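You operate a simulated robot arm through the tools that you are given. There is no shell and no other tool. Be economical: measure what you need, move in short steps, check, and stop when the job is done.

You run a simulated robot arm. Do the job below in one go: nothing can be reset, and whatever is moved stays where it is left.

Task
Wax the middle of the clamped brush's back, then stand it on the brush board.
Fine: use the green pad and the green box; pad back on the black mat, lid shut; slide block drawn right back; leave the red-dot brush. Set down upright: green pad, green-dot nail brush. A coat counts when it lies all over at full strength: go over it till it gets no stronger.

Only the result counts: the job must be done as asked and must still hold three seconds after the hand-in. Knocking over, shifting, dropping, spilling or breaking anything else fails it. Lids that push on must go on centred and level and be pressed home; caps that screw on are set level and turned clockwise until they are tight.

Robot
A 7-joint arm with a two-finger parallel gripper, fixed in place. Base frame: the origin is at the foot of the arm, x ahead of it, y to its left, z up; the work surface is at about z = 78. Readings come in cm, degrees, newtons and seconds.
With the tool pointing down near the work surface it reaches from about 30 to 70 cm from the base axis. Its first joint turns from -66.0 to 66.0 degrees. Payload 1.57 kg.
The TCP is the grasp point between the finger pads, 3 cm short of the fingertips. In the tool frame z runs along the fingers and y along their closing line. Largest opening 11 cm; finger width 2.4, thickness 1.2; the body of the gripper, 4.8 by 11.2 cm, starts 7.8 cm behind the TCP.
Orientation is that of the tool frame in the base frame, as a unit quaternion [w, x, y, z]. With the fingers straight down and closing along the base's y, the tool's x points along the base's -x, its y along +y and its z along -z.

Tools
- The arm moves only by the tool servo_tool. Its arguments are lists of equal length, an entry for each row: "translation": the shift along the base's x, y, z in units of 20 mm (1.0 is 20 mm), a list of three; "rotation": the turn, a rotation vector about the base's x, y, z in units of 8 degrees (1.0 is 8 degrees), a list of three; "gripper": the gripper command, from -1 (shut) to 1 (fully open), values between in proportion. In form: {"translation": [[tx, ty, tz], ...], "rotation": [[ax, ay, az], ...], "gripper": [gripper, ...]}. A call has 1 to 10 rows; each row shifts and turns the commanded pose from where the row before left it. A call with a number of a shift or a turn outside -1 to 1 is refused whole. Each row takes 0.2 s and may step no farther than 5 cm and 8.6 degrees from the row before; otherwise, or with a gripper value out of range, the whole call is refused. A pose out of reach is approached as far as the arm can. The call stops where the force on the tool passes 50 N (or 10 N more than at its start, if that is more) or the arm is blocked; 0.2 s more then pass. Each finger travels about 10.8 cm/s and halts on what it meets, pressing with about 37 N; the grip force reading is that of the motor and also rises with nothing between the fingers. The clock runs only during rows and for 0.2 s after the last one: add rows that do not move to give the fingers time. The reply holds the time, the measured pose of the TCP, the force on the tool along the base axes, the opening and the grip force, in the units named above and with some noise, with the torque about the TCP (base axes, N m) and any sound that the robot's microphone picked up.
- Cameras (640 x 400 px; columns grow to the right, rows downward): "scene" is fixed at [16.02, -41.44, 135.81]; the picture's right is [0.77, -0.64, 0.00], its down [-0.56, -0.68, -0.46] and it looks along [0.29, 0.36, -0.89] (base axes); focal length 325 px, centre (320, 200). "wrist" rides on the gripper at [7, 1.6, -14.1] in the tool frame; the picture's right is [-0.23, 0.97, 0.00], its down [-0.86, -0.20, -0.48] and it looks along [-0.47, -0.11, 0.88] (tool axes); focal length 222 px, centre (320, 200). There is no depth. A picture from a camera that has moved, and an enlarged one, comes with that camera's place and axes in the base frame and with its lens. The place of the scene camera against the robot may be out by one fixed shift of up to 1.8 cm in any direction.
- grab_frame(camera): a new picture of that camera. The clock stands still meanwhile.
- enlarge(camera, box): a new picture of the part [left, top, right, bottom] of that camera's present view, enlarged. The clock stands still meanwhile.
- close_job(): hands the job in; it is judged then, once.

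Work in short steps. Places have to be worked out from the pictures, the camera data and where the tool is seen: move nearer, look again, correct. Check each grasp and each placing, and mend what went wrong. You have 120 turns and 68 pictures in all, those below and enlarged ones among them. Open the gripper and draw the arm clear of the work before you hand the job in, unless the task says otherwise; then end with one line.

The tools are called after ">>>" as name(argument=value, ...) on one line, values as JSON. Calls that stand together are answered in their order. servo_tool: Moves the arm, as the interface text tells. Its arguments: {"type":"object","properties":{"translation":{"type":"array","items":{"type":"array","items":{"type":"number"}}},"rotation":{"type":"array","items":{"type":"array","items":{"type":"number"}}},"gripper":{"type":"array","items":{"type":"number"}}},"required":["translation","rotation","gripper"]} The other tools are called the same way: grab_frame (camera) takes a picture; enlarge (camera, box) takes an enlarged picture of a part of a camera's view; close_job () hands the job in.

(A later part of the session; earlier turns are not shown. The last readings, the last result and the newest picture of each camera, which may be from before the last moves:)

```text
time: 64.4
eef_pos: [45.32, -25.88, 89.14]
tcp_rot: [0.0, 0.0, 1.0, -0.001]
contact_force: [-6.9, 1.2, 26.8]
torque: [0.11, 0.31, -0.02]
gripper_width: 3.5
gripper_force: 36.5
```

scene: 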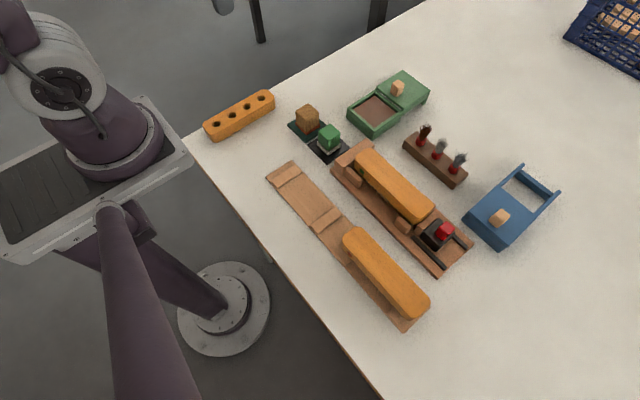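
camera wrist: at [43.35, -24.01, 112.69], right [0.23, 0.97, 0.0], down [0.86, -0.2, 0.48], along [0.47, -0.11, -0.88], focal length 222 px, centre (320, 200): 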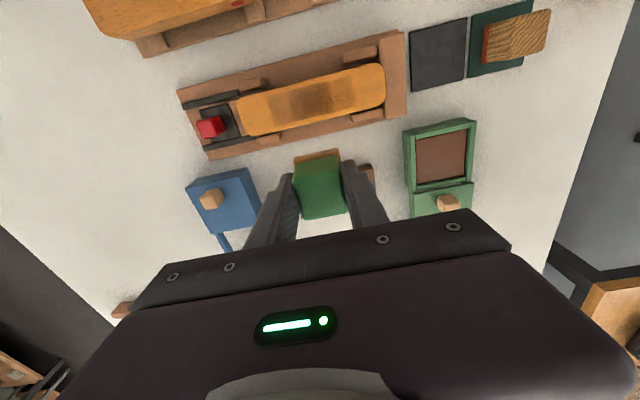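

27 N at centre. Ease slightly; rub +0.9 end, centre, -0.9 end with several cross strokes.

>>> servo_tool(translation=[[0.18, 0, 0.02], [-0.36, 0, 0], [0.36, 0, 0], [-0.36, 0, 0], [0.18, 0.25, 0], [0.18, 0.25, 0], [-0.36, 0, 0], [0.36, 0, 0], [-0.36, 0, 0], [0.36, 0, 0]], rotation=[[0, 0, 0], [0, 0, 0], [0, 0, 0], [0, 0, 0], [0, 0, 0], [0, 0, 0], [0, 0, 0], [0, 0, 0], [0, 0, 0], [0, 0, 0]], gripper=[-1, -1, -1, -1, -1, -1, -1, -1, -1, -1])

>>> servo_tool(translation=[[-0.36, 0, 0], [0.18, -0.3, 0], [0, -0.3, 0], [0, -0.3, 0], [0.18, 0, 0], [-0.36, 0, 0], [0.36, 0, 0], [-0.36, 0, 0], [0.36, 0, 0], [-0.36, 0, 0]], rotation=[[0, 0, 0], [0, 0, 0], [0, 0, 0], [0, 0, 0], [0, 0, 0], [0, 0, 0], [0, 0, 0], [0, 0, 0], [0, 0, 0], [0, 0, 0]], gripper=[-1, -1, -1, -1, -1, -1, -1, -1, -1, -1])

>>> servo_tool(translation=[[0.18, 0.3, 0], [0, 0.3, 0], [0, 0.2, 0], [0, -0.3, 0], [0, -0.3, 0], [0, 0.2, 0], [0, 0, 0.7], [0, 0, 1], [0.8, 0, 1], [0.8, 0, 1]], rotation=[[0, 0, 0], [0, 0, 0], [0, 0, 0], [0, 0, 0], [0, 0, 0], [0, 0, 0], [0, 0, 0], [0, 0, 0], [0, 0, 0], [0, 0, 0]], gripper=[-1, -1, -1, -1, -1, -1, -1, -1, -1, -1])

>>> servo_tool(translation=[[0.9, 0.05, 1], [0, 0, 0]], rotation=[[0, 0, 0], [0, 0, 0]], gripper=[-1, -1])

>>> enlarge(camera="wrist", box=[225, 55, 395, 161])

```text
time: 66.6
eef_pos: [45.49, -24.65, 89.2]
tcp_rot: [-0.001, 0.0, 1.0, 0.001]
contact_force: [-4.5, 4.6, 19.0]
torque: [0.14, 0.08, -0.01]
gripper_width: 3.5
gripper_force: 37.3
stopped in row 10: the force on the tool passed its limit at 54 N (the readings are from after the stop); the commanded pose is now the measured one
```

```text
time: 68.8
eef_pos: [44.75, -26.49, 89.11]
tcp_rot: [0.002, -0.001, 1.0, -0.001]
contact_force: [5.7, 0.6, 13.2]
torque: [-0.01, -0.37, -0.01]
gripper_width: 3.47
gripper_force: 37.4
```

```text
time: 71.0
eef_pos: [48.32, -25.64, 96.6]
tcp_rot: [-0.001, 0.0, 1.0, 0.0]
contact_force: [-0.2, -0.4, 0.5]
torque: [0.0, -0.03, 0.04]
gripper_width: 3.48
gripper_force: 36.8
```

```text
time: 71.6
eef_pos: [50.23, -25.39, 98.6]
tcp_rot: [-0.001, 0.0, 1.0, 0.0]
contact_force: [0.3, -0.4, 0.3]
torque: [0.05, 0.0, -0.01]
gripper_width: 3.5
gripper_force: 37.0
```

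```text
3.76 times, centred on (310, 108) of wrist
camera zoom: at [43.14, -23.83, 112.81], right [0.23, 0.97, 0.0], down [0.86, -0.2, 0.48], along [0.46, -0.11, -0.88], focal length 836 px, centre (358, 546)
```

zoom: 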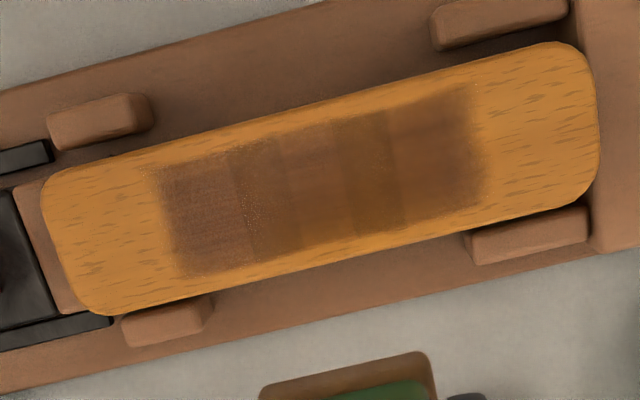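

The coat has become much more even and stronger over a patch about y -30.5..-20.6. I do another reload and a rub spanning that patch (pad centre ±2.6), to see if it still gets stronger.

>>> servo_tool(translation=[[0.385, 0.925, -0.2], [0.385, 0.925, -0.2], [0.385, 0.925, -0.2], [0.385, 0.925, -0.2], [0.385, 0.925, -0.2], [0.385, 0.925, -0.2], [0.385, 0.925, -0.2], [0.385, 0.925, -0.2], [0.385, 0.925, -0.2], [0, 0, 0]], rotation=[[0, 0, 0], [0, 0, 0], [0, 0, 0], [0, 0, 0], [0, 0, 0], [0, 0, 0], [0, 0, 0], [0, 0, 0], [0, 0, 0], [0, 0, 0]], gripper=[-1, -1, -1, -1, -1, -1, -1, -1, -1, -1])

>>> servo_tool(translation=[[0, 0, -1], [0, 0, -1], [0, 0, -1], [0, 0, -1], [0, 0, -0.5], [0, 0, 0]], rotation=[[0, 0, 0], [0, 0, 0], [0, 0, 0], [0, 0, 0], [0, 0, 0], [0, 0, 0]], gripper=[-1, -1, -1, -1, -1, -1])

>>> servo_tool(translation=[[0, 0, -0.08], [0, 0, 0]], rotation=[[0, 0, 0], [0, 0, 0]], gripper=[-1, -1])

```text
time: 73.8
eef_pos: [57.27, -8.84, 94.93]
tcp_rot: [-0.001, 0.0, 1.0, 0.0]
contact_force: [-0.5, 0.0, -0.6]
torque: [-0.02, 0.0, -0.01]
gripper_width: 3.48
gripper_force: 36.9
```

```text
time: 75.2
eef_pos: [57.03, -8.94, 85.96]
tcp_rot: [-0.001, 0.001, 1.0, 0.002]
contact_force: [-0.3, -0.2, -0.5]
torque: [0.0, 0.02, -0.03]
gripper_width: 3.47
gripper_force: 36.9
```

```text
time: 75.8
eef_pos: [57.13, -8.9, 85.79]
tcp_rot: [-0.001, 0.0, 1.0, 0.001]
contact_force: [0.0, 0.6, -0.3]
torque: [0.02, -0.02, 0.02]
gripper_width: 3.46
gripper_force: 37.6
```

>>> servo_tool(translation=[[0, 0, -0.07], [0, 0, -0.05], [0, 0, 0]], rotation=[[0, 0, 0], [0, 0, 0], [0, 0, 0]], gripper=[-1, -1, -1])

```text
time: 76.6
eef_pos: [57.11, -8.86, 85.54]
tcp_rot: [-0.001, 0.0, 1.0, 0.0]
contact_force: [-5.0, 2.0, 26.9]
torque: [0.03, 0.18, 0.03]
gripper_width: 3.51
gripper_force: 37.1
```

>>> servo_tool(translation=[[0, 0, 0], [0, 0, 1], [0, 0, 1], [0, 0, 1], [0, 0, 1], [0, 0, 0.7]], rotation=[[0, 0, 0], [0, 0, 0], [0, 0, 0], [0, 0, 0], [0, 0, 0], [0, 0, 0]], gripper=[-1, -1, -1, -1, -1, -1])

>>> servo_tool(translation=[[-0.65, -0.79, 0], [-0.65, -0.79, 0], [-0.65, -0.79, 0], [-0.65, -0.79, 0], [-0.65, -0.79, 0], [-0.65, -0.79, 0], [-0.65, -0.79, 0], [-0.65, -0.79, 0], [-0.65, -0.79, 0], [0, 0, 0]], rotation=[[0, 0, 0], [0, 0, 0], [0, 0, 0], [0, 0, 0], [0, 0, 0], [0, 0, 0], [0, 0, 0], [0, 0, 0], [0, 0, 0], [0, 0, 0]], gripper=[-1, -1, -1, -1, -1, -1, -1, -1, -1, -1])

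>>> servo_tool(translation=[[0, 0, -0.8], [0, 0, -0.8], [0, 0, -0.8], [0, 0, -0.4], [0, 0, -0.08], [0, 0, -0.02], [0, 0, 0]], rotation=[[0, 0, 0], [0, 0, 0], [0, 0, 0], [0, 0, 0], [0, 0, 0], [0, 0, 0], [0, 0, 0]], gripper=[-1, -1, -1, -1, -1, -1, -1])

```text
time: 78.0
eef_pos: [56.91, -9.04, 94.92]
tcp_rot: [-0.001, 0.0, 1.0, 0.0]
contact_force: [-0.3, 0.1, -0.7]
torque: [-0.01, 0.0, 0.01]
gripper_width: 3.47
gripper_force: 37.4
```

```text
time: 80.2
eef_pos: [45.3, -23.23, 95.16]
tcp_rot: [-0.001, -0.001, 1.0, 0.001]
contact_force: [0.7, 0.8, 0.4]
torque: [0.02, 0.0, 0.0]
gripper_width: 3.48
gripper_force: 37.1
```

```text
time: 81.8
eef_pos: [45.09, -23.05, 89.16]
tcp_rot: [-0.001, 0.0, 1.0, 0.001]
contact_force: [-6.7, 8.2, 30.9]
torque: [0.23, 0.22, -0.01]
gripper_width: 3.5
gripper_force: 37.3
```

>>> servo_tool(translation=[[0, 0, 0.04], [0.16, 0, 0], [-0.32, 0, 0], [0.32, 0, 0], [-0.32, 0, 0], [0.32, -0.4, 0], [-0.32, -0.2, 0], [0.32, -0.2, 0], [-0.32, -0.2, 0], [0.16, -0.2, 0]], rotation=[[0, 0, 0], [0, 0, 0], [0, 0, 0], [0, 0, 0], [0, 0, 0], [0, 0, 0], [0, 0, 0], [0, 0, 0], [0, 0, 0], [0, 0, 0]], gripper=[-1, -1, -1, -1, -1, -1, -1, -1, -1, -1])

>>> servo_tool(translation=[[0.16, -0.2, 0], [-0.32, -0.3, 0], [0.32, -0.3, 0], [-0.32, -0.3, 0], [0.32, -0.25, 0], [-0.32, 0, 0], [0.32, 0, 0], [-0.32, 0, 0], [0.32, 0, 0], [-0.16, 0, 0]], rotation=[[0, 0, 0], [0, 0, 0], [0, 0, 0], [0, 0, 0], [0, 0, 0], [0, 0, 0], [0, 0, 0], [0, 0, 0], [0, 0, 0], [0, 0, 0]], gripper=[-1, -1, -1, -1, -1, -1, -1, -1, -1, -1])

>>> servo_tool(translation=[[0, 0.4, 0], [0, 0.4, 0], [0, 0.4, 0], [0, 0.4, 0], [0, 0.4, 0], [0, -0.4, 0], [0, -0.3, 0.7], [0, 0, 1], [0.8, 0, 1], [0.8, 0, 1]], rotation=[[0, 0, 0], [0, 0, 0], [0, 0, 0], [0, 0, 0], [0, 0, 0], [0, 0, 0], [0, 0, 0], [0, 0, 0], [0, 0, 0], [0, 0, 0]], gripper=[-1, -1, -1, -1, -1, -1, -1, -1, -1, -1])

```text
time: 84.0
eef_pos: [45.17, -25.68, 89.05]
tcp_rot: [-0.002, 0.0, 1.0, 0.0]
contact_force: [-3.5, 10.2, 27.7]
torque: [0.41, -0.02, 0.07]
gripper_width: 3.5
gripper_force: 37.2
```

```text
time: 86.2
eef_pos: [45.23, -28.14, 89.32]
tcp_rot: [-0.001, 0.0, 1.0, 0.001]
contact_force: [-0.5, 0.1, -0.1]
torque: [-0.02, 0.0, 0.03]
gripper_width: 3.47
gripper_force: 37.3
```

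```text
time: 88.4
eef_pos: [48.49, -25.84, 96.58]
tcp_rot: [0.0, 0.0, 1.0, 0.001]
contact_force: [0.1, -0.3, 0.2]
torque: [0.01, 0.02, -0.02]
gripper_width: 3.48
gripper_force: 37.0
```

Contact was lost at the -y end. I look at the coat from the earlier viewpoint.

>>> servo_tool(translation=[[0.85, 0.12, 1], [0, 0, 0]], rotation=[[0, 0, 0], [0, 0, 0]], gripper=[-1, -1])

>>> enlarge(camera="wrist", box=[225, 55, 395, 161])

>>> enlarge(camera="scene", box=[345, 115, 465, 210])

```text
time: 89.0
eef_pos: [49.99, -25.51, 98.66]
tcp_rot: [0.0, 0.0, 1.0, 0.002]
contact_force: [-0.1, 0.9, -1.1]
torque: [0.0, 0.0, -0.02]
gripper_width: 3.47
gripper_force: 37.5
```

```text
3.76 times, centred on (310, 108) of wrist
camera zoom: at [43.07, -23.89, 112.92], right [0.23, 0.97, 0.0], down [0.86, -0.2, 0.48], along [0.46, -0.11, -0.88], focal length 836 px, centre (358, 546)
```

zoom: 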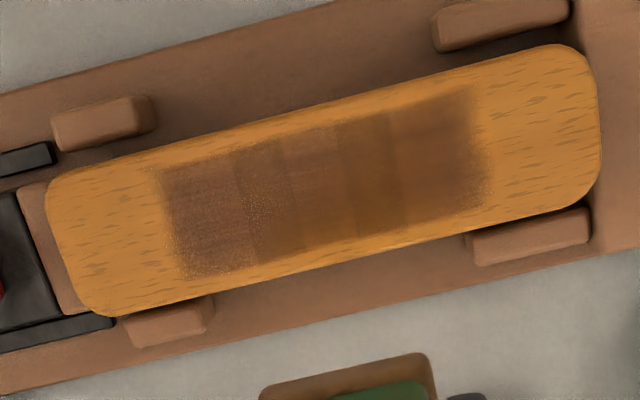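

```text
4.21 times, centred on (405, 162) of scene
camera zoom: at [16.02, -41.44, 135.81], right [0.77, -0.64, 0.0], down [-0.56, -0.68, -0.46], along [0.29, 0.36, -0.89], focal length 1367 px, centre (-38, 358)
```

zoom: 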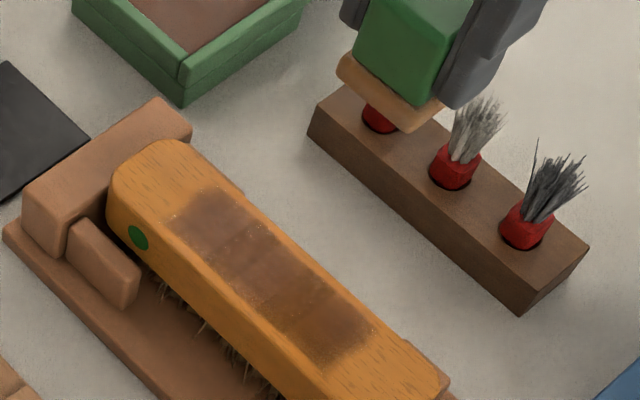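

The patch edges stay fixed (that's the middle zone) and the colour changed only a little. One more loaded pass with proper contact on the -y half should confirm it no longer strengthens.

>>> servo_tool(translation=[[0.395, 0.925, -0.2], [0.395, 0.925, -0.2], [0.395, 0.925, -0.2], [0.395, 0.925, -0.2], [0.395, 0.925, -0.2], [0.395, 0.925, -0.2], [0.395, 0.925, -0.2], [0.395, 0.925, -0.2], [0.395, 0.925, -0.2], [0, 0, 0]], rotation=[[0, 0, 0], [0, 0, 0], [0, 0, 0], [0, 0, 0], [0, 0, 0], [0, 0, 0], [0, 0, 0], [0, 0, 0], [0, 0, 0], [0, 0, 0]], gripper=[-1, -1, -1, -1, -1, -1, -1, -1, -1, -1])

>>> servo_tool(translation=[[0, 0, -1], [0, 0, -1], [0, 0, -1], [0, 0, -1], [0, 0, -0.5], [0, 0, -0.1], [0, 0, 0]], rotation=[[0, 0, 0], [0, 0, 0], [0, 0, 0], [0, 0, 0], [0, 0, 0], [0, 0, 0], [0, 0, 0]], gripper=[-1, -1, -1, -1, -1, -1, -1])

>>> servo_tool(translation=[[0, 0, -0.07], [0, 0, 0]], rotation=[[0, 0, 0], [0, 0, 0]], gripper=[-1, -1])

```text
time: 91.2
eef_pos: [57.39, -8.86, 95.06]
tcp_rot: [-0.001, 0.0, 1.0, 0.001]
contact_force: [-0.6, 0.6, 0.2]
torque: [0.03, 0.03, 0.03]
gripper_width: 3.46
gripper_force: 37.1
```

```text
time: 92.8
eef_pos: [57.32, -8.93, 85.67]
tcp_rot: [-0.001, 0.0, 1.0, 0.001]
contact_force: [-0.7, 0.2, 0.1]
torque: [-0.02, 0.02, -0.01]
gripper_width: 3.5
gripper_force: 37.3
```

```text
time: 93.4
eef_pos: [57.28, -8.9, 85.67]
tcp_rot: [-0.001, 0.0, 1.0, 0.001]
contact_force: [-0.9, -0.4, -0.7]
torque: [0.02, 0.02, -0.01]
gripper_width: 3.48
gripper_force: 36.9
```

>>> servo_tool(translation=[[0, 0, -0.06], [0, 0, -0.04], [0, 0, 0]], rotation=[[0, 0, 0], [0, 0, 0], [0, 0, 0]], gripper=[-1, -1, -1])

```text
time: 94.2
eef_pos: [57.17, -8.95, 85.56]
tcp_rot: [0.0, 0.0, 1.0, 0.0]
contact_force: [-6.3, -1.3, 24.9]
torque: [-0.05, 0.17, -0.01]
gripper_width: 3.48
gripper_force: 36.9
```

>>> servo_tool(translation=[[0, 0, 0], [0, 0, 1], [0, 0, 1], [0, 0, 1], [0, 0, 1], [0, 0, 0.7]], rotation=[[0, 0, 0], [0, 0, 0], [0, 0, 0], [0, 0, 0], [0, 0, 0], [0, 0, 0]], gripper=[-1, -1, -1, -1, -1, -1])

>>> servo_tool(translation=[[-0.59, -0.965, 0], [-0.59, -0.965, 0], [-0.59, -0.965, 0], [-0.59, -0.965, 0], [-0.59, -0.965, 0], [-0.59, -0.965, 0], [-0.59, -0.965, 0], [-0.59, -0.965, 0], [-0.59, -0.965, 0], [-0.59, -0.965, 0]], rotation=[[0, 0, 0], [0, 0, 0], [0, 0, 0], [0, 0, 0], [0, 0, 0], [0, 0, 0], [0, 0, 0], [0, 0, 0], [0, 0, 0], [0, 0, 0]], gripper=[-1, -1, -1, -1, -1, -1, -1, -1, -1, -1])

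>>> servo_tool(translation=[[0, 0, -0.8], [0, 0, -0.8], [0, 0, -0.8], [0, 0, -0.4], [0, 0, -0.08], [0, 0, -0.02], [0, 0, 0]], rotation=[[0, 0, 0], [0, 0, 0], [0, 0, 0], [0, 0, 0], [0, 0, 0], [0, 0, 0], [0, 0, 0]], gripper=[-1, -1, -1, -1, -1, -1, -1])

```text
time: 95.6
eef_pos: [57.37, -8.85, 94.88]
tcp_rot: [-0.001, 0.0, 1.0, 0.002]
contact_force: [-0.1, 0.3, 0.2]
torque: [0.0, 0.0, 0.0]
gripper_width: 3.48
gripper_force: 37.1
```

```text
time: 97.8
eef_pos: [45.54, -28.09, 94.95]
tcp_rot: [-0.001, -0.002, 1.0, 0.001]
contact_force: [0.3, 0.0, -0.2]
torque: [0.03, -0.04, 0.04]
gripper_width: 3.5
gripper_force: 36.8
```

```text
time: 99.4
eef_pos: [45.4, -28.15, 89.27]
tcp_rot: [0.001, 0.001, 1.0, -0.001]
contact_force: [-2.2, -0.9, 42.8]
torque: [0.31, 0.11, 0.01]
gripper_width: 3.48
gripper_force: 37.4
```

43 N; ease by 1 mm and rub from the -y end through to the +y end, checking force in between.

>>> servo_tool(translation=[[0, 0, 0.05], [0.16, 0, 0], [-0.32, 0, 0], [0.32, 0, 0], [-0.32, 0, 0], [0.32, 0, 0], [-0.16, 0, 0]], rotation=[[0, 0, 0], [0, 0, 0], [0, 0, 0], [0, 0, 0], [0, 0, 0], [0, 0, 0], [0, 0, 0]], gripper=[-1, -1, -1, -1, -1, -1, -1])

>>> servo_tool(translation=[[0.16, 0.2, 0], [-0.32, 0.2, 0], [0.32, 0.2, 0], [-0.32, 0.2, 0], [0.32, 0.2, 0], [-0.32, 0.2, 0], [0.32, 0.2, 0], [-0.16, 0, 0]], rotation=[[0, 0, 0], [0, 0, 0], [0, 0, 0], [0, 0, 0], [0, 0, 0], [0, 0, 0], [0, 0, 0], [0, 0, 0]], gripper=[-1, -1, -1, -1, -1, -1, -1, -1])

```text
time: 101.0
eef_pos: [45.41, -28.19, 89.26]
tcp_rot: [-0.001, -0.001, 1.0, 0.002]
contact_force: [1.2, -0.9, 4.2]
torque: [-0.05, -0.19, -0.01]
gripper_width: 3.5
gripper_force: 36.8
```

```text
time: 102.8
eef_pos: [45.65, -25.11, 89.15]
tcp_rot: [0.001, -0.001, 1.0, 0.0]
contact_force: [4.0, -8.4, 21.0]
torque: [-0.43, -0.19, -0.03]
gripper_width: 3.49
gripper_force: 36.9
```

>>> servo_tool(translation=[[0.16, 0.2, 0.01], [-0.32, 0.2, 0], [0.32, 0.2, 0], [-0.32, 0.2, 0], [0.32, 0.2, 0], [-0.32, 0, 0], [0.32, 0, 0], [-0.32, 0, 0], [0.32, 0, 0], [-0.16, 0, 0]], rotation=[[0, 0, 0], [0, 0, 0], [0, 0, 0], [0, 0, 0], [0, 0, 0], [0, 0, 0], [0, 0, 0], [0, 0, 0], [0, 0, 0], [0, 0, 0]], gripper=[-1, -1, -1, -1, -1, -1, -1, -1, -1, -1])

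>>> servo_tool(translation=[[0, -0.4, 0], [0, -0.4, 0], [0, -0.4, -0.01], [0, -0.4, -0.01], [0, -0.4, -0.02], [0, -0.4, -0.02], [0.16, 0, 0], [-0.32, 0, 0], [0.32, 0, 0], [-0.32, 0, 0]], rotation=[[0, 0, 0], [0, 0, 0], [0, 0, 0], [0, 0, 0], [0, 0, 0], [0, 0, 0], [0, 0, 0], [0, 0, 0], [0, 0, 0], [0, 0, 0]], gripper=[-1, -1, -1, -1, -1, -1, -1, -1, -1, -1])

>>> servo_tool(translation=[[0.32, 0, 0], [-0.16, 0.4, 0], [0, 0.4, 0], [0, 0.3, 0], [0, 0, 0.7], [0, 0, 1], [0.8, 0, 1], [0.8, 0, 1], [0.85, 0.12, 1], [0, 0, 0]], rotation=[[0, 0, 0], [0, 0, 0], [0, 0, 0], [0, 0, 0], [0, 0, 0], [0, 0, 0], [0, 0, 0], [0, 0, 0], [0, 0, 0], [0, 0, 0]], gripper=[-1, -1, -1, -1, -1, -1, -1, -1, -1, -1])

>>> enlarge(camera="wrist", box=[225, 55, 395, 161])

>>> enlarge(camera="scene", box=[345, 130, 465, 225])

```text
time: 105.0
eef_pos: [45.47, -23.3, 89.19]
tcp_rot: [-0.001, 0.0, 1.0, 0.0]
contact_force: [0.4, 1.1, 0.8]
torque: [-0.02, -0.08, 0.04]
gripper_width: 3.48
gripper_force: 37.0
```

```text
time: 107.2
eef_pos: [45.39, -28.26, 89.2]
tcp_rot: [0.001, 0.0, 1.0, 0.0]
contact_force: [8.0, 0.9, 17.5]
torque: [0.03, -0.43, -0.01]
gripper_width: 3.48
gripper_force: 36.8
```

```text
time: 109.4
eef_pos: [50.25, -25.52, 98.44]
tcp_rot: [-0.001, 0.0, 1.0, 0.001]
contact_force: [0.4, 0.2, -0.2]
torque: [-0.03, 0.04, 0.01]
gripper_width: 3.49
gripper_force: 37.0
```

```text
3.76 times, centred on (310, 108) of wrist
camera zoom: at [43.3, -23.97, 112.72], right [0.23, 0.97, 0.0], down [0.86, -0.2, 0.48], along [0.46, -0.11, -0.88], focal length 836 px, centre (358, 546)
```

zoom: 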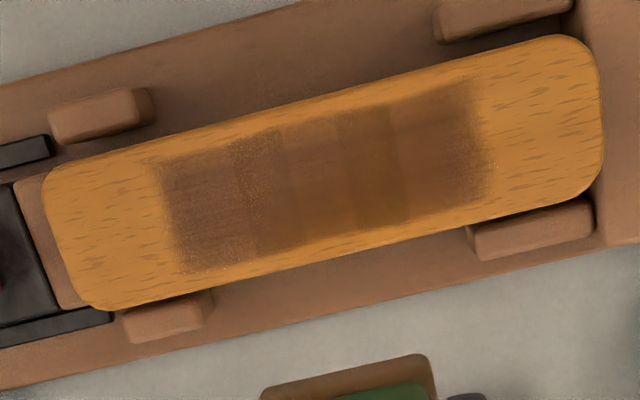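

```text
4.21 times, centred on (405, 178) of scene
camera zoom: at [16.02, -41.44, 135.81], right [0.77, -0.64, 0.0], down [-0.56, -0.68, -0.46], along [0.29, 0.36, -0.89], focal length 1367 px, centre (-38, 295)
```

zoom: 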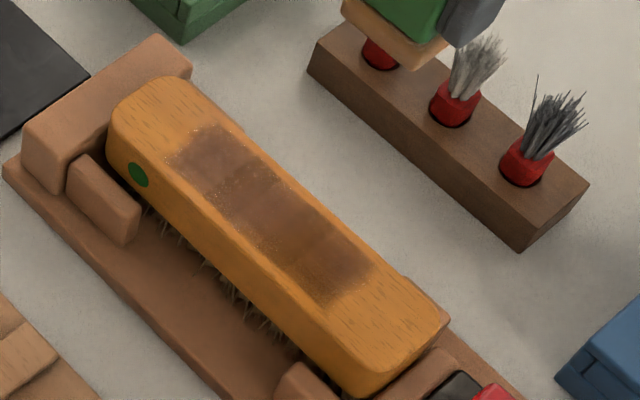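

No visible change any more: the coat is at full strength. I now take the pad back to the black mat (44.5,-8.5).

>>> servo_tool(translation=[[-0.322, 0.947, 0], [-0.322, 0.947, 0], [-0.322, 0.947, 0], [-0.322, 0.947, 0], [-0.322, 0.947, 0], [-0.322, 0.947, -0.3], [-0.322, 0.947, -0.5], [-0.322, 0.947, -1], [-0.322, 0.947, -1], [0, 0, 0]], rotation=[[0, 0, 0], [0, 0, 0], [0, 0, 0], [0, 0, 0], [0, 0, 0], [0, 0, 0], [0, 0, 0], [0, 0, 0], [0, 0, 0], [0, 0, 0]], gripper=[-1, -1, -1, -1, -1, -1, -1, -1, -1, -1])

>>> enlarge(camera="scene", box=[280, 90, 400, 165])

```text
time: 111.6
eef_pos: [44.64, -8.61, 92.62]
tcp_rot: [-0.001, 0.0, 1.0, 0.001]
contact_force: [0.5, -0.8, 0.0]
torque: [0.02, 0.03, -0.03]
gripper_width: 3.46
gripper_force: 37.2
```

```text
5.33 times, centred on (340, 128) of scene
camera zoom: at [16.02, -41.44, 135.81], right [0.77, -0.64, 0.0], down [-0.56, -0.68, -0.46], along [0.29, 0.36, -0.89], focal length 1731 px, centre (213, 587)
```

zoom: 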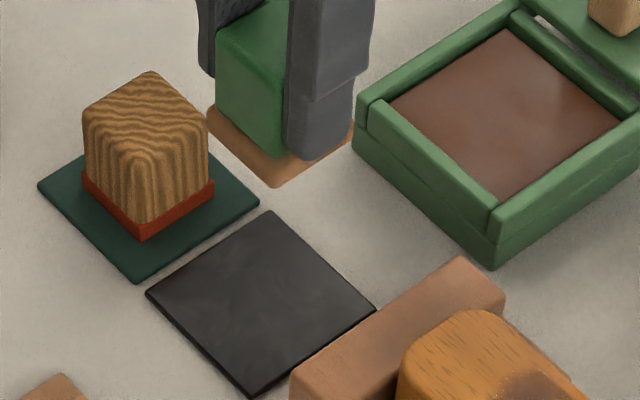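

>>> servo_tool(translation=[[-0.05, 0, -1], [0, 0, -1], [0, 0, -1], [0, 0, -1], [0, 0, -0.4], [0, 0, -0.1], [0, 0, 0]], rotation=[[0, 0, 0], [0, 0, 0], [0, 0, 0], [0, 0, 0], [0, 0, 0], [0, 0, 0], [0, 0, 0]], gripper=[-1, -1, -1, -1, -1, -1, -1])

>>> servo_tool(translation=[[0, 0, -0.06], [0, 0, -0.06], [0, 0, 0]], rotation=[[0, 0, 0], [0, 0, 0], [0, 0, 0]], gripper=[-1, -1, -1])

```text
time: 113.2
eef_pos: [44.43, -8.7, 83.82]
tcp_rot: [-0.002, 0.0, 1.0, 0.001]
contact_force: [-0.3, -0.3, -0.6]
torque: [0.0, -0.01, 0.01]
gripper_width: 3.45
gripper_force: 37.2
```

```text
time: 114.0
eef_pos: [44.62, -8.68, 83.65]
tcp_rot: [-0.001, 0.0, 1.0, 0.001]
contact_force: [0.0, -0.4, -1.1]
torque: [-0.01, -0.01, -0.01]
gripper_width: 3.49
gripper_force: 36.6
```

>>> servo_tool(translation=[[0, 0, -0.07], [0, 0, -0.06], [0, 0, -0.05], [0, 0, 0]], rotation=[[0, 0, 0], [0, 0, 0], [0, 0, 0], [0, 0, 0]], gripper=[-1, -1, -1, -1])

```text
time: 115.0
eef_pos: [44.49, -8.65, 83.21]
tcp_rot: [-0.001, 0.0, 1.0, 0.0]
contact_force: [0.5, -0.3, -0.4]
torque: [0.02, -0.02, 0.01]
gripper_width: 3.5
gripper_force: 37.1
```

>>> servo_tool(translation=[[0, 0, -0.05], [0, 0, -0.04], [0, 0, 0]], rotation=[[0, 0, 0], [0, 0, 0], [0, 0, 0]], gripper=[-1, -1, -1])

```text
time: 115.8
eef_pos: [44.56, -8.67, 83.08]
tcp_rot: [0.0, 0.0, 1.0, 0.001]
contact_force: [0.5, -4.4, 20.8]
torque: [-0.18, -0.06, -0.05]
gripper_width: 3.47
gripper_force: 37.0
```

The pad is on the mat (20 N). I ease off, open partly (the sisal block is close) and lift straight up.

>>> servo_tool(translation=[[0, 0, 0.04], [0, 0, 0], [0, 0, 0], [0, 0, 0.5], [0, 0, 0.8], [0, 0, 0.8], [0, 0, 0.8], [0, 0, 1], [0, 0, 1], [0, 0, 1]], rotation=[[0, 0, 0], [0, 0, 0], [0, 0, 0], [0, 0, 0], [0, 0, 0], [0, 0, 0], [0, 0, 0], [0, 0, 0], [0, 0, 0], [0, 0, 0]], gripper=[0.0, 0.0, 0.0, 0.0, 0.0, 0.0, 0.0, 0.0, 0.0, 0.0])

>>> grab_frame(camera="wrist")

>>> enlarge(camera="scene", box=[280, 60, 440, 160])

```text
time: 118.0
eef_pos: [44.72, -8.4, 95.01]
tcp_rot: [0.0, -0.001, 1.0, 0.001]
contact_force: [-0.8, 0.1, 0.4]
torque: [-0.01, -0.01, 0.02]
gripper_width: 5.47
gripper_force: 0.0
```

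```text
31 pictures are left
camera wrist: at [37.64, -6.86, 109.2], right [0.23, 0.97, 0.0], down [0.86, -0.2, 0.48], along [0.46, -0.11, -0.88], focal length 222 px, centre (320, 200)
```

wrist: 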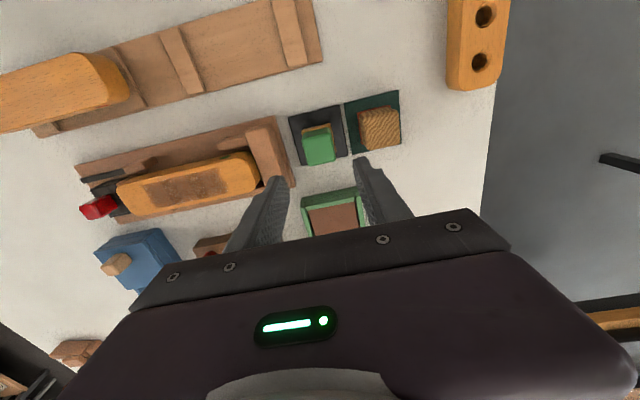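

```text
4.00 times, centred on (360, 110) of scene
camera zoom: at [16.02, -41.44, 135.81], right [0.77, -0.64, 0.0], down [-0.56, -0.68, -0.46], along [0.29, 0.36, -0.89], focal length 1298 px, centre (160, 560)
```

zoom: 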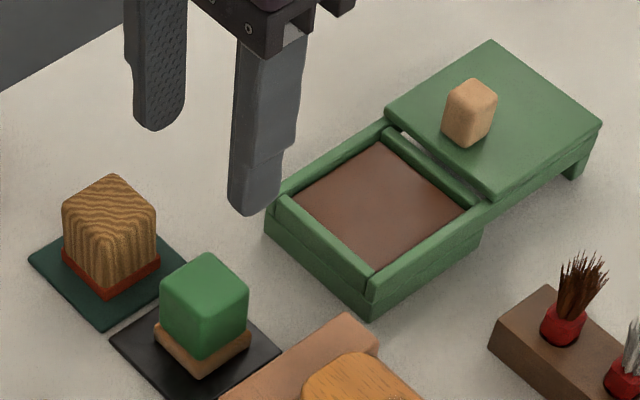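

The pad is upright on its mat. Next the lid: its knob is near (63.3,-9). I go above it and look.

>>> servo_tool(translation=[[0.88, -0.02, 0.1], [0.88, -0.02, 0.1], [0.88, -0.02, 0], [0.88, -0.02, 0], [0.88, -0.02, 0], [0.88, -0.02, 0], [0.88, -0.02, 0], [0.88, -0.02, 0], [0.88, -0.02, 0], [0.88, -0.02, 0]], rotation=[[0, 0, 0], [0, 0, 0], [0, 0, 0], [0, 0, 0], [0, 0, 0], [0, 0, 0], [0, 0, 0], [0, 0, 0], [0, 0, 0], [0, 0, 0]], gripper=[0.0, 0.0, 0.0, 0.0, 0.0, 0.0, 0.0, 0.0, 0.0, 0.0])

>>> grab_frame(camera="wrist")

```text
time: 120.2
eef_pos: [62.05, -9.12, 95.61]
tcp_rot: [-0.001, 0.0, 1.0, 0.001]
contact_force: [0.4, -0.1, -0.4]
torque: [0.01, 0.0, 0.01]
gripper_width: 5.5
gripper_force: 0.1
```

```text
29 pictures are left
camera wrist: at [55.09, -7.43, 109.79], right [0.23, 0.97, 0.0], down [0.86, -0.2, 0.48], along [0.46, -0.11, -0.88], focal length 222 px, centre (320, 200)
```

wrist: 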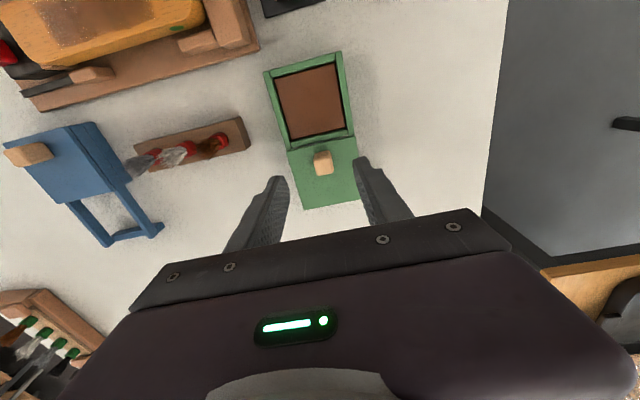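

Knob is about (63.2,-9.1), between the fingers. I descend toward it, tips staying above the lid.

>>> servo_tool(translation=[[0.3, 0, -0.8], [0.3, 0, -0.8], [0, 0, -0.8], [0, 0, -0.8], [0, 0, -0.8], [0, 0, -0.4], [0, 0, 0]], rotation=[[0, 0, 0], [0, 0, 0], [0, 0, 0], [0, 0, 0], [0, 0, 0], [0, 0, 0], [0, 0, 0]], gripper=[0.0, 0.0, 0.0, 0.0, 0.0, 0.0, 0.0])

>>> enlarge(camera="scene", box=[330, 50, 460, 140])

```text
time: 121.8
eef_pos: [63.13, -9.23, 86.67]
tcp_rot: [-0.001, 0.0, 1.0, 0.0]
contact_force: [-0.3, 0.0, -0.7]
torque: [-0.03, 0.02, -0.03]
gripper_width: 5.5
gripper_force: 0.0
```

```text
4.44 times, centred on (395, 95) of scene
camera zoom: at [16.02, -41.44, 135.81], right [0.77, -0.64, 0.0], down [-0.56, -0.68, -0.46], along [0.29, 0.36, -0.89], focal length 1442 px, centre (-13, 667)
```

zoom: 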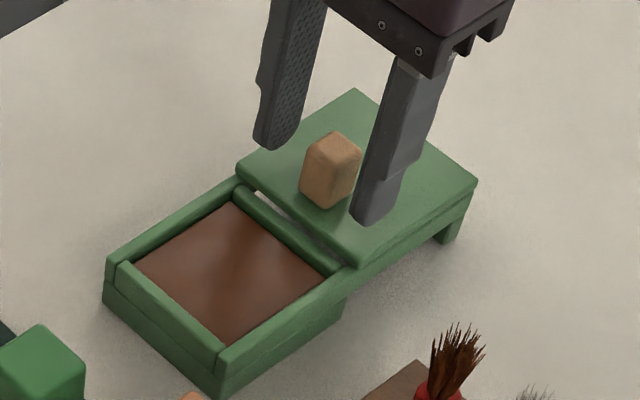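

Fingers straddle the knob; close on it.

>>> servo_tool(translation=[[0, 0, -0.15], [0, 0, 0], [0, 0, 0], [0, 0, 0]], rotation=[[0, 0, 0], [0, 0, 0], [0, 0, 0], [0, 0, 0]], gripper=[0, -0.6, -1, -1])

```text
time: 122.8
eef_pos: [63.27, -9.05, 86.36]
tcp_rot: [-0.001, 0.0, 1.0, 0.001]
contact_force: [0.5, 3.0, -0.7]
torque: [0.02, -0.06, -0.02]
gripper_width: 2.15
gripper_force: 34.7
```

Knob gripped (2.15 cm). I slide the lid toward -x gently.

>>> servo_tool(translation=[[-0.3, 0, 0], [-0.4, 0, 0], [-0.4, 0, 0], [-0.4, 0, 0], [-0.4, 0, 0], [-0.4, 0, 0], [-0.4, 0, 0], [-0.4, 0, 0], [0, 0, 0]], rotation=[[0, 0, 0], [0, 0, 0], [0, 0, 0], [0, 0, 0], [0, 0, 0], [0, 0, 0], [0, 0, 0], [0, 0, 0], [0, 0, 0]], gripper=[-1, -1, -1, -1, -1, -1, -1, -1, -1])

>>> enlarge(camera="scene", box=[330, 50, 460, 140])

```text
time: 124.8
eef_pos: [56.99, -8.98, 86.22]
tcp_rot: [0.0, -0.001, 1.0, 0.001]
contact_force: [0.2, 9.1, 30.5]
torque: [0.14, -0.3, 0.05]
gripper_width: 2.14
gripper_force: 34.4
```

```text
4.44 times, centred on (395, 95) of scene
camera zoom: at [15.97, -41.41, 135.82], right [0.77, -0.64, 0.0], down [-0.56, -0.68, -0.46], along [0.29, 0.36, -0.89], focal length 1442 px, centre (-13, 667)
```

zoom: 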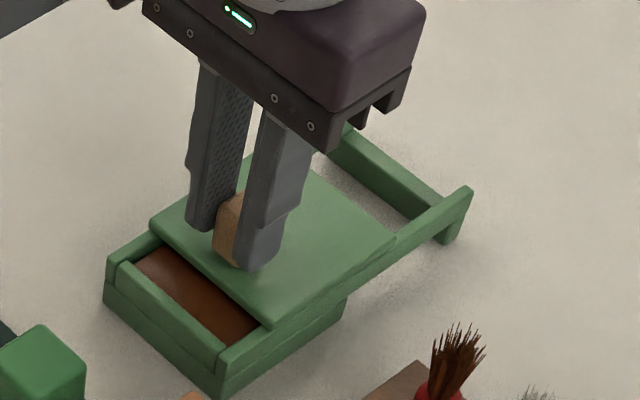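

Sliding well, though with 30 N of downward load; I ease up slightly and continue in smaller steps.

>>> servo_tool(translation=[[0, 0, 0.04], [-0.25, 0, 0], [-0.25, 0, 0], [-0.25, 0, 0], [0, 0, 0]], rotation=[[0, 0, 0], [0, 0, 0], [0, 0, 0], [0, 0, 0], [0, 0, 0]], gripper=[-1, -1, -1, -1, -1])

>>> enlarge(camera="scene", box=[330, 60, 430, 140])

```text
time: 126.0
eef_pos: [55.57, -8.93, 86.37]
tcp_rot: [-0.001, 0.0, 1.0, 0.001]
contact_force: [0.1, 5.9, 16.6]
torque: [0.06, -0.54, 0.01]
gripper_width: 2.13
gripper_force: 35.0
```

```text
5.00 times, centred on (380, 100) of scene
camera zoom: at [15.99, -41.42, 135.82], right [0.77, -0.64, 0.0], down [-0.56, -0.68, -0.46], along [0.29, 0.36, -0.89], focal length 1623 px, centre (20, 700)
```

zoom: 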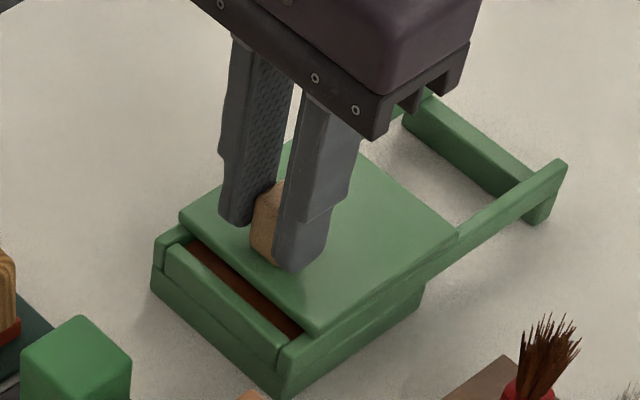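

About 1 cm left; continue in small steps until it stops.

>>> servo_tool(translation=[[-0.15, 0, 0], [-0.15, 0, 0], [-0.12, 0, 0], [0, 0, 0]], rotation=[[0, 0, 0], [0, 0, 0], [0, 0, 0], [0, 0, 0]], gripper=[-1, -1, -1, -1])

>>> enlarge(camera="scene", box=[330, 60, 430, 140])

```text
time: 127.0
eef_pos: [54.56, -8.96, 86.16]
tcp_rot: [-0.001, 0.0, 1.0, 0.001]
contact_force: [0.6, 3.3, -0.4]
torque: [0.03, -0.45, 0.0]
gripper_width: 2.13
gripper_force: 34.8
```

```text
5.00 times, centred on (380, 100) of scene
camera zoom: at [16.02, -41.43, 135.81], right [0.77, -0.64, 0.0], down [-0.56, -0.68, -0.46], along [0.29, 0.36, -0.89], focal length 1623 px, centre (20, 700)
```

zoom: 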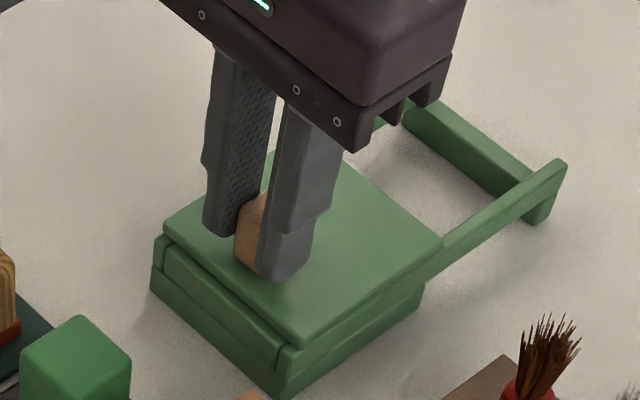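

Nearly shut; the front wall still shows as a strip, so I nudge on until resistance.

>>> servo_tool(translation=[[-0.12, 0, 0.02], [-0.12, 0, 0], [-0.12, 0, 0], [0, 0, 0]], rotation=[[0, 0, 0], [0, 0, 0], [0, 0, 0], [0, 0, 0]], gripper=[-1, -1, -1, -1])

>>> enlarge(camera="scene", box=[330, 60, 430, 140])

```text
time: 128.0
eef_pos: [54.13, -8.96, 86.32]
tcp_rot: [-0.001, -0.001, 1.0, 0.001]
contact_force: [12.7, 9.6, -19.8]
torque: [0.1, -0.33, 0.09]
gripper_width: 2.17
gripper_force: 34.4
```

```text
5.00 times, centred on (380, 100) of scene
camera zoom: at [16.08, -41.42, 135.8], right [0.77, -0.64, 0.0], down [-0.56, -0.68, -0.46], along [0.29, 0.36, -0.89], focal length 1623 px, centre (20, 700)
```

zoom: 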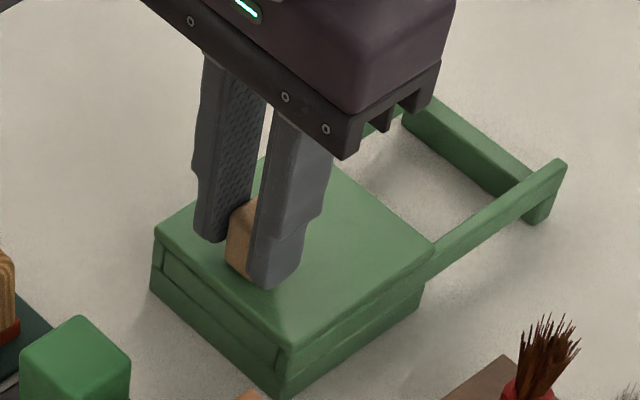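

The lid is flush and stopped (12.7 N). I open and lift off.

>>> servo_tool(translation=[[0.03, 0, 0], [0, 0, 0], [0, 0, 0], [0, 0, 0.5], [0, 0, 1], [0, 0, 1], [0, 0, 1], [0, 0, 1], [0, 0, 1]], rotation=[[0, 0, 0], [0, 0, 0], [0, 0, 0], [0, 0, 0], [0, 0, 0], [0, 0, 0], [0, 0, 0], [0, 0, 0], [0, 0, 0]], gripper=[-1, 0, 0, 0, 0, 0, 0, 0, 0])

>>> enlarge(camera="scene", box=[280, 60, 480, 280])

```text
time: 130.0
eef_pos: [54.2, -9.1, 97.36]
tcp_rot: [-0.001, 0.0, 1.0, 0.001]
contact_force: [0.5, 1.0, -0.3]
torque: [-0.01, 0.0, -0.02]
gripper_width: 5.51
gripper_force: 0.0
```

```text
1.82 times, centred on (380, 170) of scene
camera zoom: at [16.02, -41.44, 135.81], right [0.77, -0.64, 0.0], down [-0.56, -0.68, -0.46], along [0.29, 0.36, -0.89], focal length 590 px, centre (211, 254)
```

zoom: 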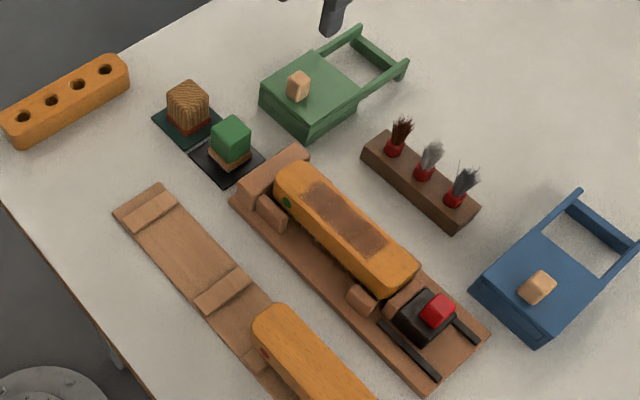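

Lid shut. Now to the slide block: red knob near (45.6,-38). I turn the gripper 90° (needed also for the brush) while moving there at height.

>>> servo_tool(translation=[[-0.29, -0.9, 0.2], [-0.29, -0.9, 0.2], [-0.29, -0.9, 0.2], [-0.29, -0.9, 0.2], [-0.29, -0.9, 0.2], [-0.29, -0.9, 0], [-0.29, -0.9, 0], [-0.29, -0.9, 0], [-0.29, -0.9, 0], [-0.29, -0.9, 0]], rotation=[[0, 0, -0.9375], [0, 0, -0.9375], [0, 0, -0.9375], [0, 0, -0.9375], [0, 0, -0.9375], [0, 0, -0.9375], [0, 0, -0.9375], [0, 0, -0.9375], [0, 0, -0.9375], [0, 0, -0.9375]], gripper=[0, 0, 0, 0, 0, 0, 0, 0, 0, 0])

>>> servo_tool(translation=[[-0.29, -0.9, 0], [-0.29, -0.9, 0], [-0.29, -0.9, 0], [-0.29, -0.9, 0], [-0.14, -0.6, 0], [0, 0, 0]], rotation=[[0, 0, -0.9375], [0, 0, -0.9375], [0, 0, 0], [0, 0, 0], [0, 0, 0], [0, 0, 0]], gripper=[0, 0, 0, 0, 0, 0])

>>> grab_frame(camera="wrist")

```text
time: 132.2
eef_pos: [48.2, -27.11, 99.44]
tcp_rot: [0.0, 0.61, 0.792, 0.002]
contact_force: [-0.2, 0.3, 0.7]
torque: [0.01, 0.02, -0.01]
gripper_width: 5.49
gripper_force: 0.1
```

```text
time: 133.6
eef_pos: [45.75, -35.23, 99.25]
tcp_rot: [0.0, 0.707, 0.707, 0.001]
contact_force: [-0.5, 0.3, -0.8]
torque: [-0.02, 0.01, 0.01]
gripper_width: 5.48
gripper_force: 0.1
```

```text
22 pictures are left
camera wrist: at [47.21, -28.36, 113.57], right [0.97, -0.23, 0.0], down [-0.2, -0.86, 0.48], along [-0.11, -0.46, -0.88], focal length 222 px, centre (320, 200)
```

wrist: 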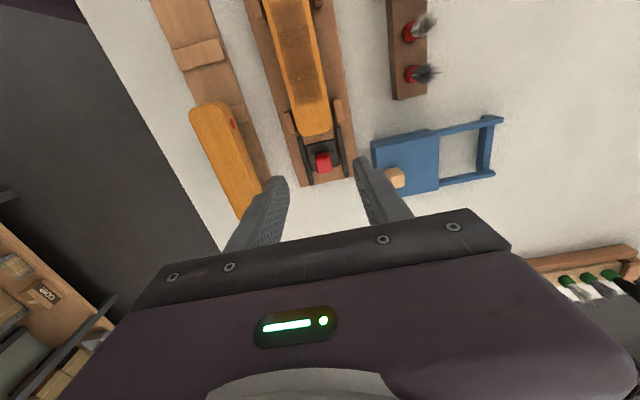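

Knob at about (45.2,-38.2). I descend to above it and check from the scene camera.

>>> servo_tool(translation=[[-0.1, -0.5, -0.8], [-0.1, -0.5, -0.8], [0, -0.5, -0.8], [0, 0, -0.8], [0, 0, -0.8], [0, 0, -0.5], [0, 0, 0]], rotation=[[0, 0, 0], [0, 0, 0], [0, 0, 0], [0, 0, 0], [0, 0, 0], [0, 0, 0], [0, 0, 0]], gripper=[0, 0, 0, 0, 0, 0, 0])

>>> enlarge(camera="scene", box=[395, 190, 495, 280])

>>> enlarge(camera="wrist", box=[250, 60, 410, 200])

```text
time: 135.2
eef_pos: [45.4, -38.49, 90.27]
tcp_rot: [0.0, 0.707, 0.707, 0.002]
contact_force: [0.4, -0.5, 0.2]
torque: [-0.02, 0.01, 0.0]
gripper_width: 5.5
gripper_force: 0.0
```

```text
4.44 times, centred on (445, 235) of scene
camera zoom: at [16.02, -41.44, 135.81], right [0.77, -0.64, 0.0], down [-0.56, -0.68, -0.46], along [0.29, 0.36, -0.89], focal length 1442 px, centre (-236, 44)
```

zoom: 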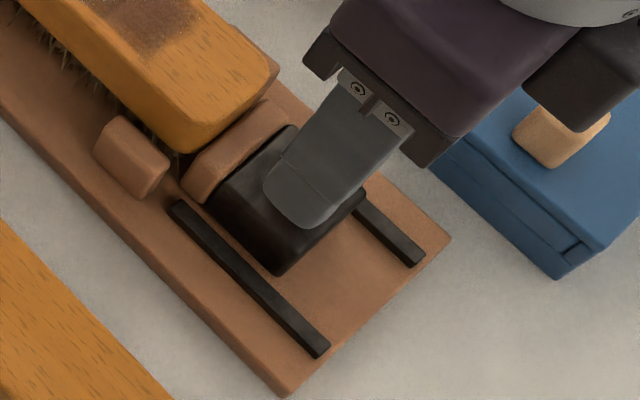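

```text
2.86 times, centred on (330, 130) of wrist
camera zoom: at [46.91, -31.57, 104.52], right [0.97, -0.23, 0.0], down [-0.2, -0.86, 0.48], along [-0.11, -0.46, -0.88], focal length 635 px, centre (291, 400)
```

zoom: 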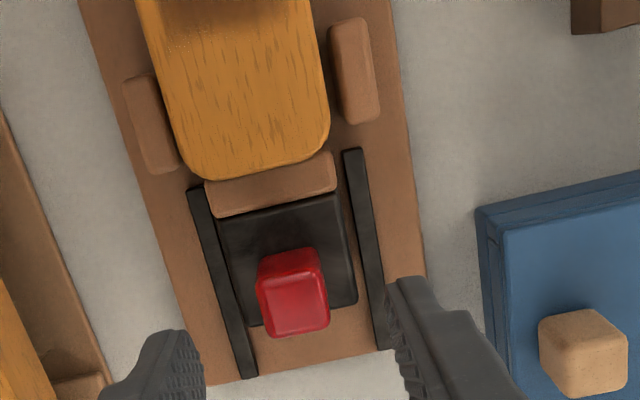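

Knob centre ≈ (45.3,-38.5), z 82–85. I lower to TCP 85.8 and close.

>>> servo_tool(translation=[[0, 0, -0.8], [0, 0, -0.8], [0, 0, -0.6], [0, 0, 0], [0, 0, 0], [0, 0, 0], [0, 0, 0]], rotation=[[0, 0, 0], [0, 0, 0], [0, 0, 0], [0, 0, 0], [0, 0, 0], [0, 0, 0], [0, 0, 0]], gripper=[0, 0, 0, 0, -0.6, -1, -1])

```text
time: 136.8
eef_pos: [45.51, -38.4, 85.81]
tcp_rot: [0.001, 0.707, 0.707, 0.002]
contact_force: [15.4, -2.7, -8.2]
torque: [-0.7, 0.0, -0.06]
gripper_width: 2.21
gripper_force: 35.1
```

Gripped (2.2 cm) with a 15 N side load; I shift 1 mm to relieve it and draw the slide back along -y.

>>> servo_tool(translation=[[0.06, 0, 0], [0, -0.2, 0], [0, -0.25, 0], [0, -0.25, 0], [0, -0.25, 0], [0, 0, 0]], rotation=[[0, 0, 0], [0, 0, 0], [0, 0, 0], [0, 0, 0], [0, 0, 0], [0, 0, 0]], gripper=[-1, -1, -1, -1, -1, -1])

>>> enlarge(camera="scene", box=[395, 190, 495, 280])

```text
time: 138.2
eef_pos: [45.39, -40.28, 85.83]
tcp_rot: [0.001, 0.706, 0.708, 0.001]
contact_force: [7.2, 0.8, 3.2]
torque: [1.17, 0.0, -0.05]
gripper_width: 2.15
gripper_force: 34.3
```

```text
4.44 times, centred on (445, 235) of scene
camera zoom: at [16.03, -41.44, 135.81], right [0.77, -0.64, 0.0], down [-0.56, -0.68, -0.46], along [0.29, 0.36, -0.89], focal length 1442 px, centre (-236, 44)
```

zoom: 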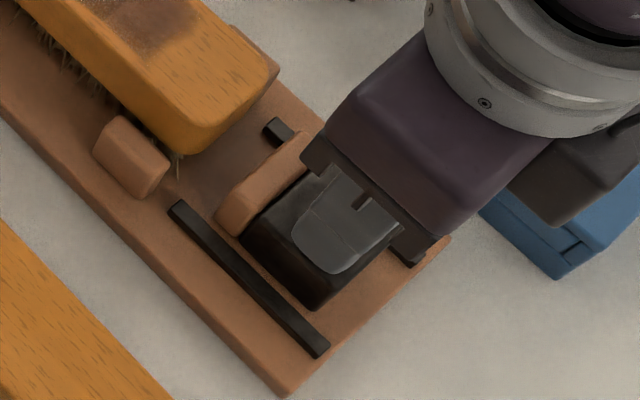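

It slides freely. I keep drawing it back in small steps until it stops.

>>> servo_tool(translation=[[0, -0.2, 0], [0, -0.2, 0], [0, -0.15, 0], [0, 0, 0]], rotation=[[0, 0, 0], [0, 0, 0], [0, 0, 0], [0, 0, 0]], gripper=[-1, -1, -1, -1])

>>> enlarge(camera="scene", box=[395, 190, 495, 280])

```text
time: 139.2
eef_pos: [45.42, -41.38, 85.78]
tcp_rot: [0.0, 0.707, 0.707, 0.001]
contact_force: [6.0, 8.1, 3.1]
torque: [-0.58, 0.1, 0.06]
gripper_width: 2.18
gripper_force: 35.1
```

```text
4.44 times, centred on (445, 235) of scene
camera zoom: at [16.03, -41.42, 135.81], right [0.77, -0.64, 0.0], down [-0.56, -0.68, -0.46], along [0.29, 0.36, -0.89], focal length 1442 px, centre (-236, 44)
```

zoom: 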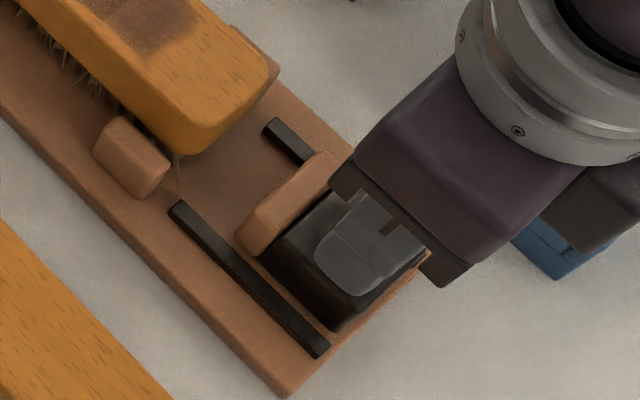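

>>> servo_tool(translation=[[0, -0.12, 0], [0, -0.1, 0], [0, 0, 0]], rotation=[[0, 0, 0], [0, 0, 0], [0, 0, 0]], gripper=[-1, -1, -1])

```text
time: 140.0
eef_pos: [45.46, -41.62, 85.85]
tcp_rot: [0.0, 0.707, 0.707, 0.002]
contact_force: [2.1, 27.8, -3.3]
torque: [0.54, 0.06, -0.03]
gripper_width: 2.2
gripper_force: 34.9
```

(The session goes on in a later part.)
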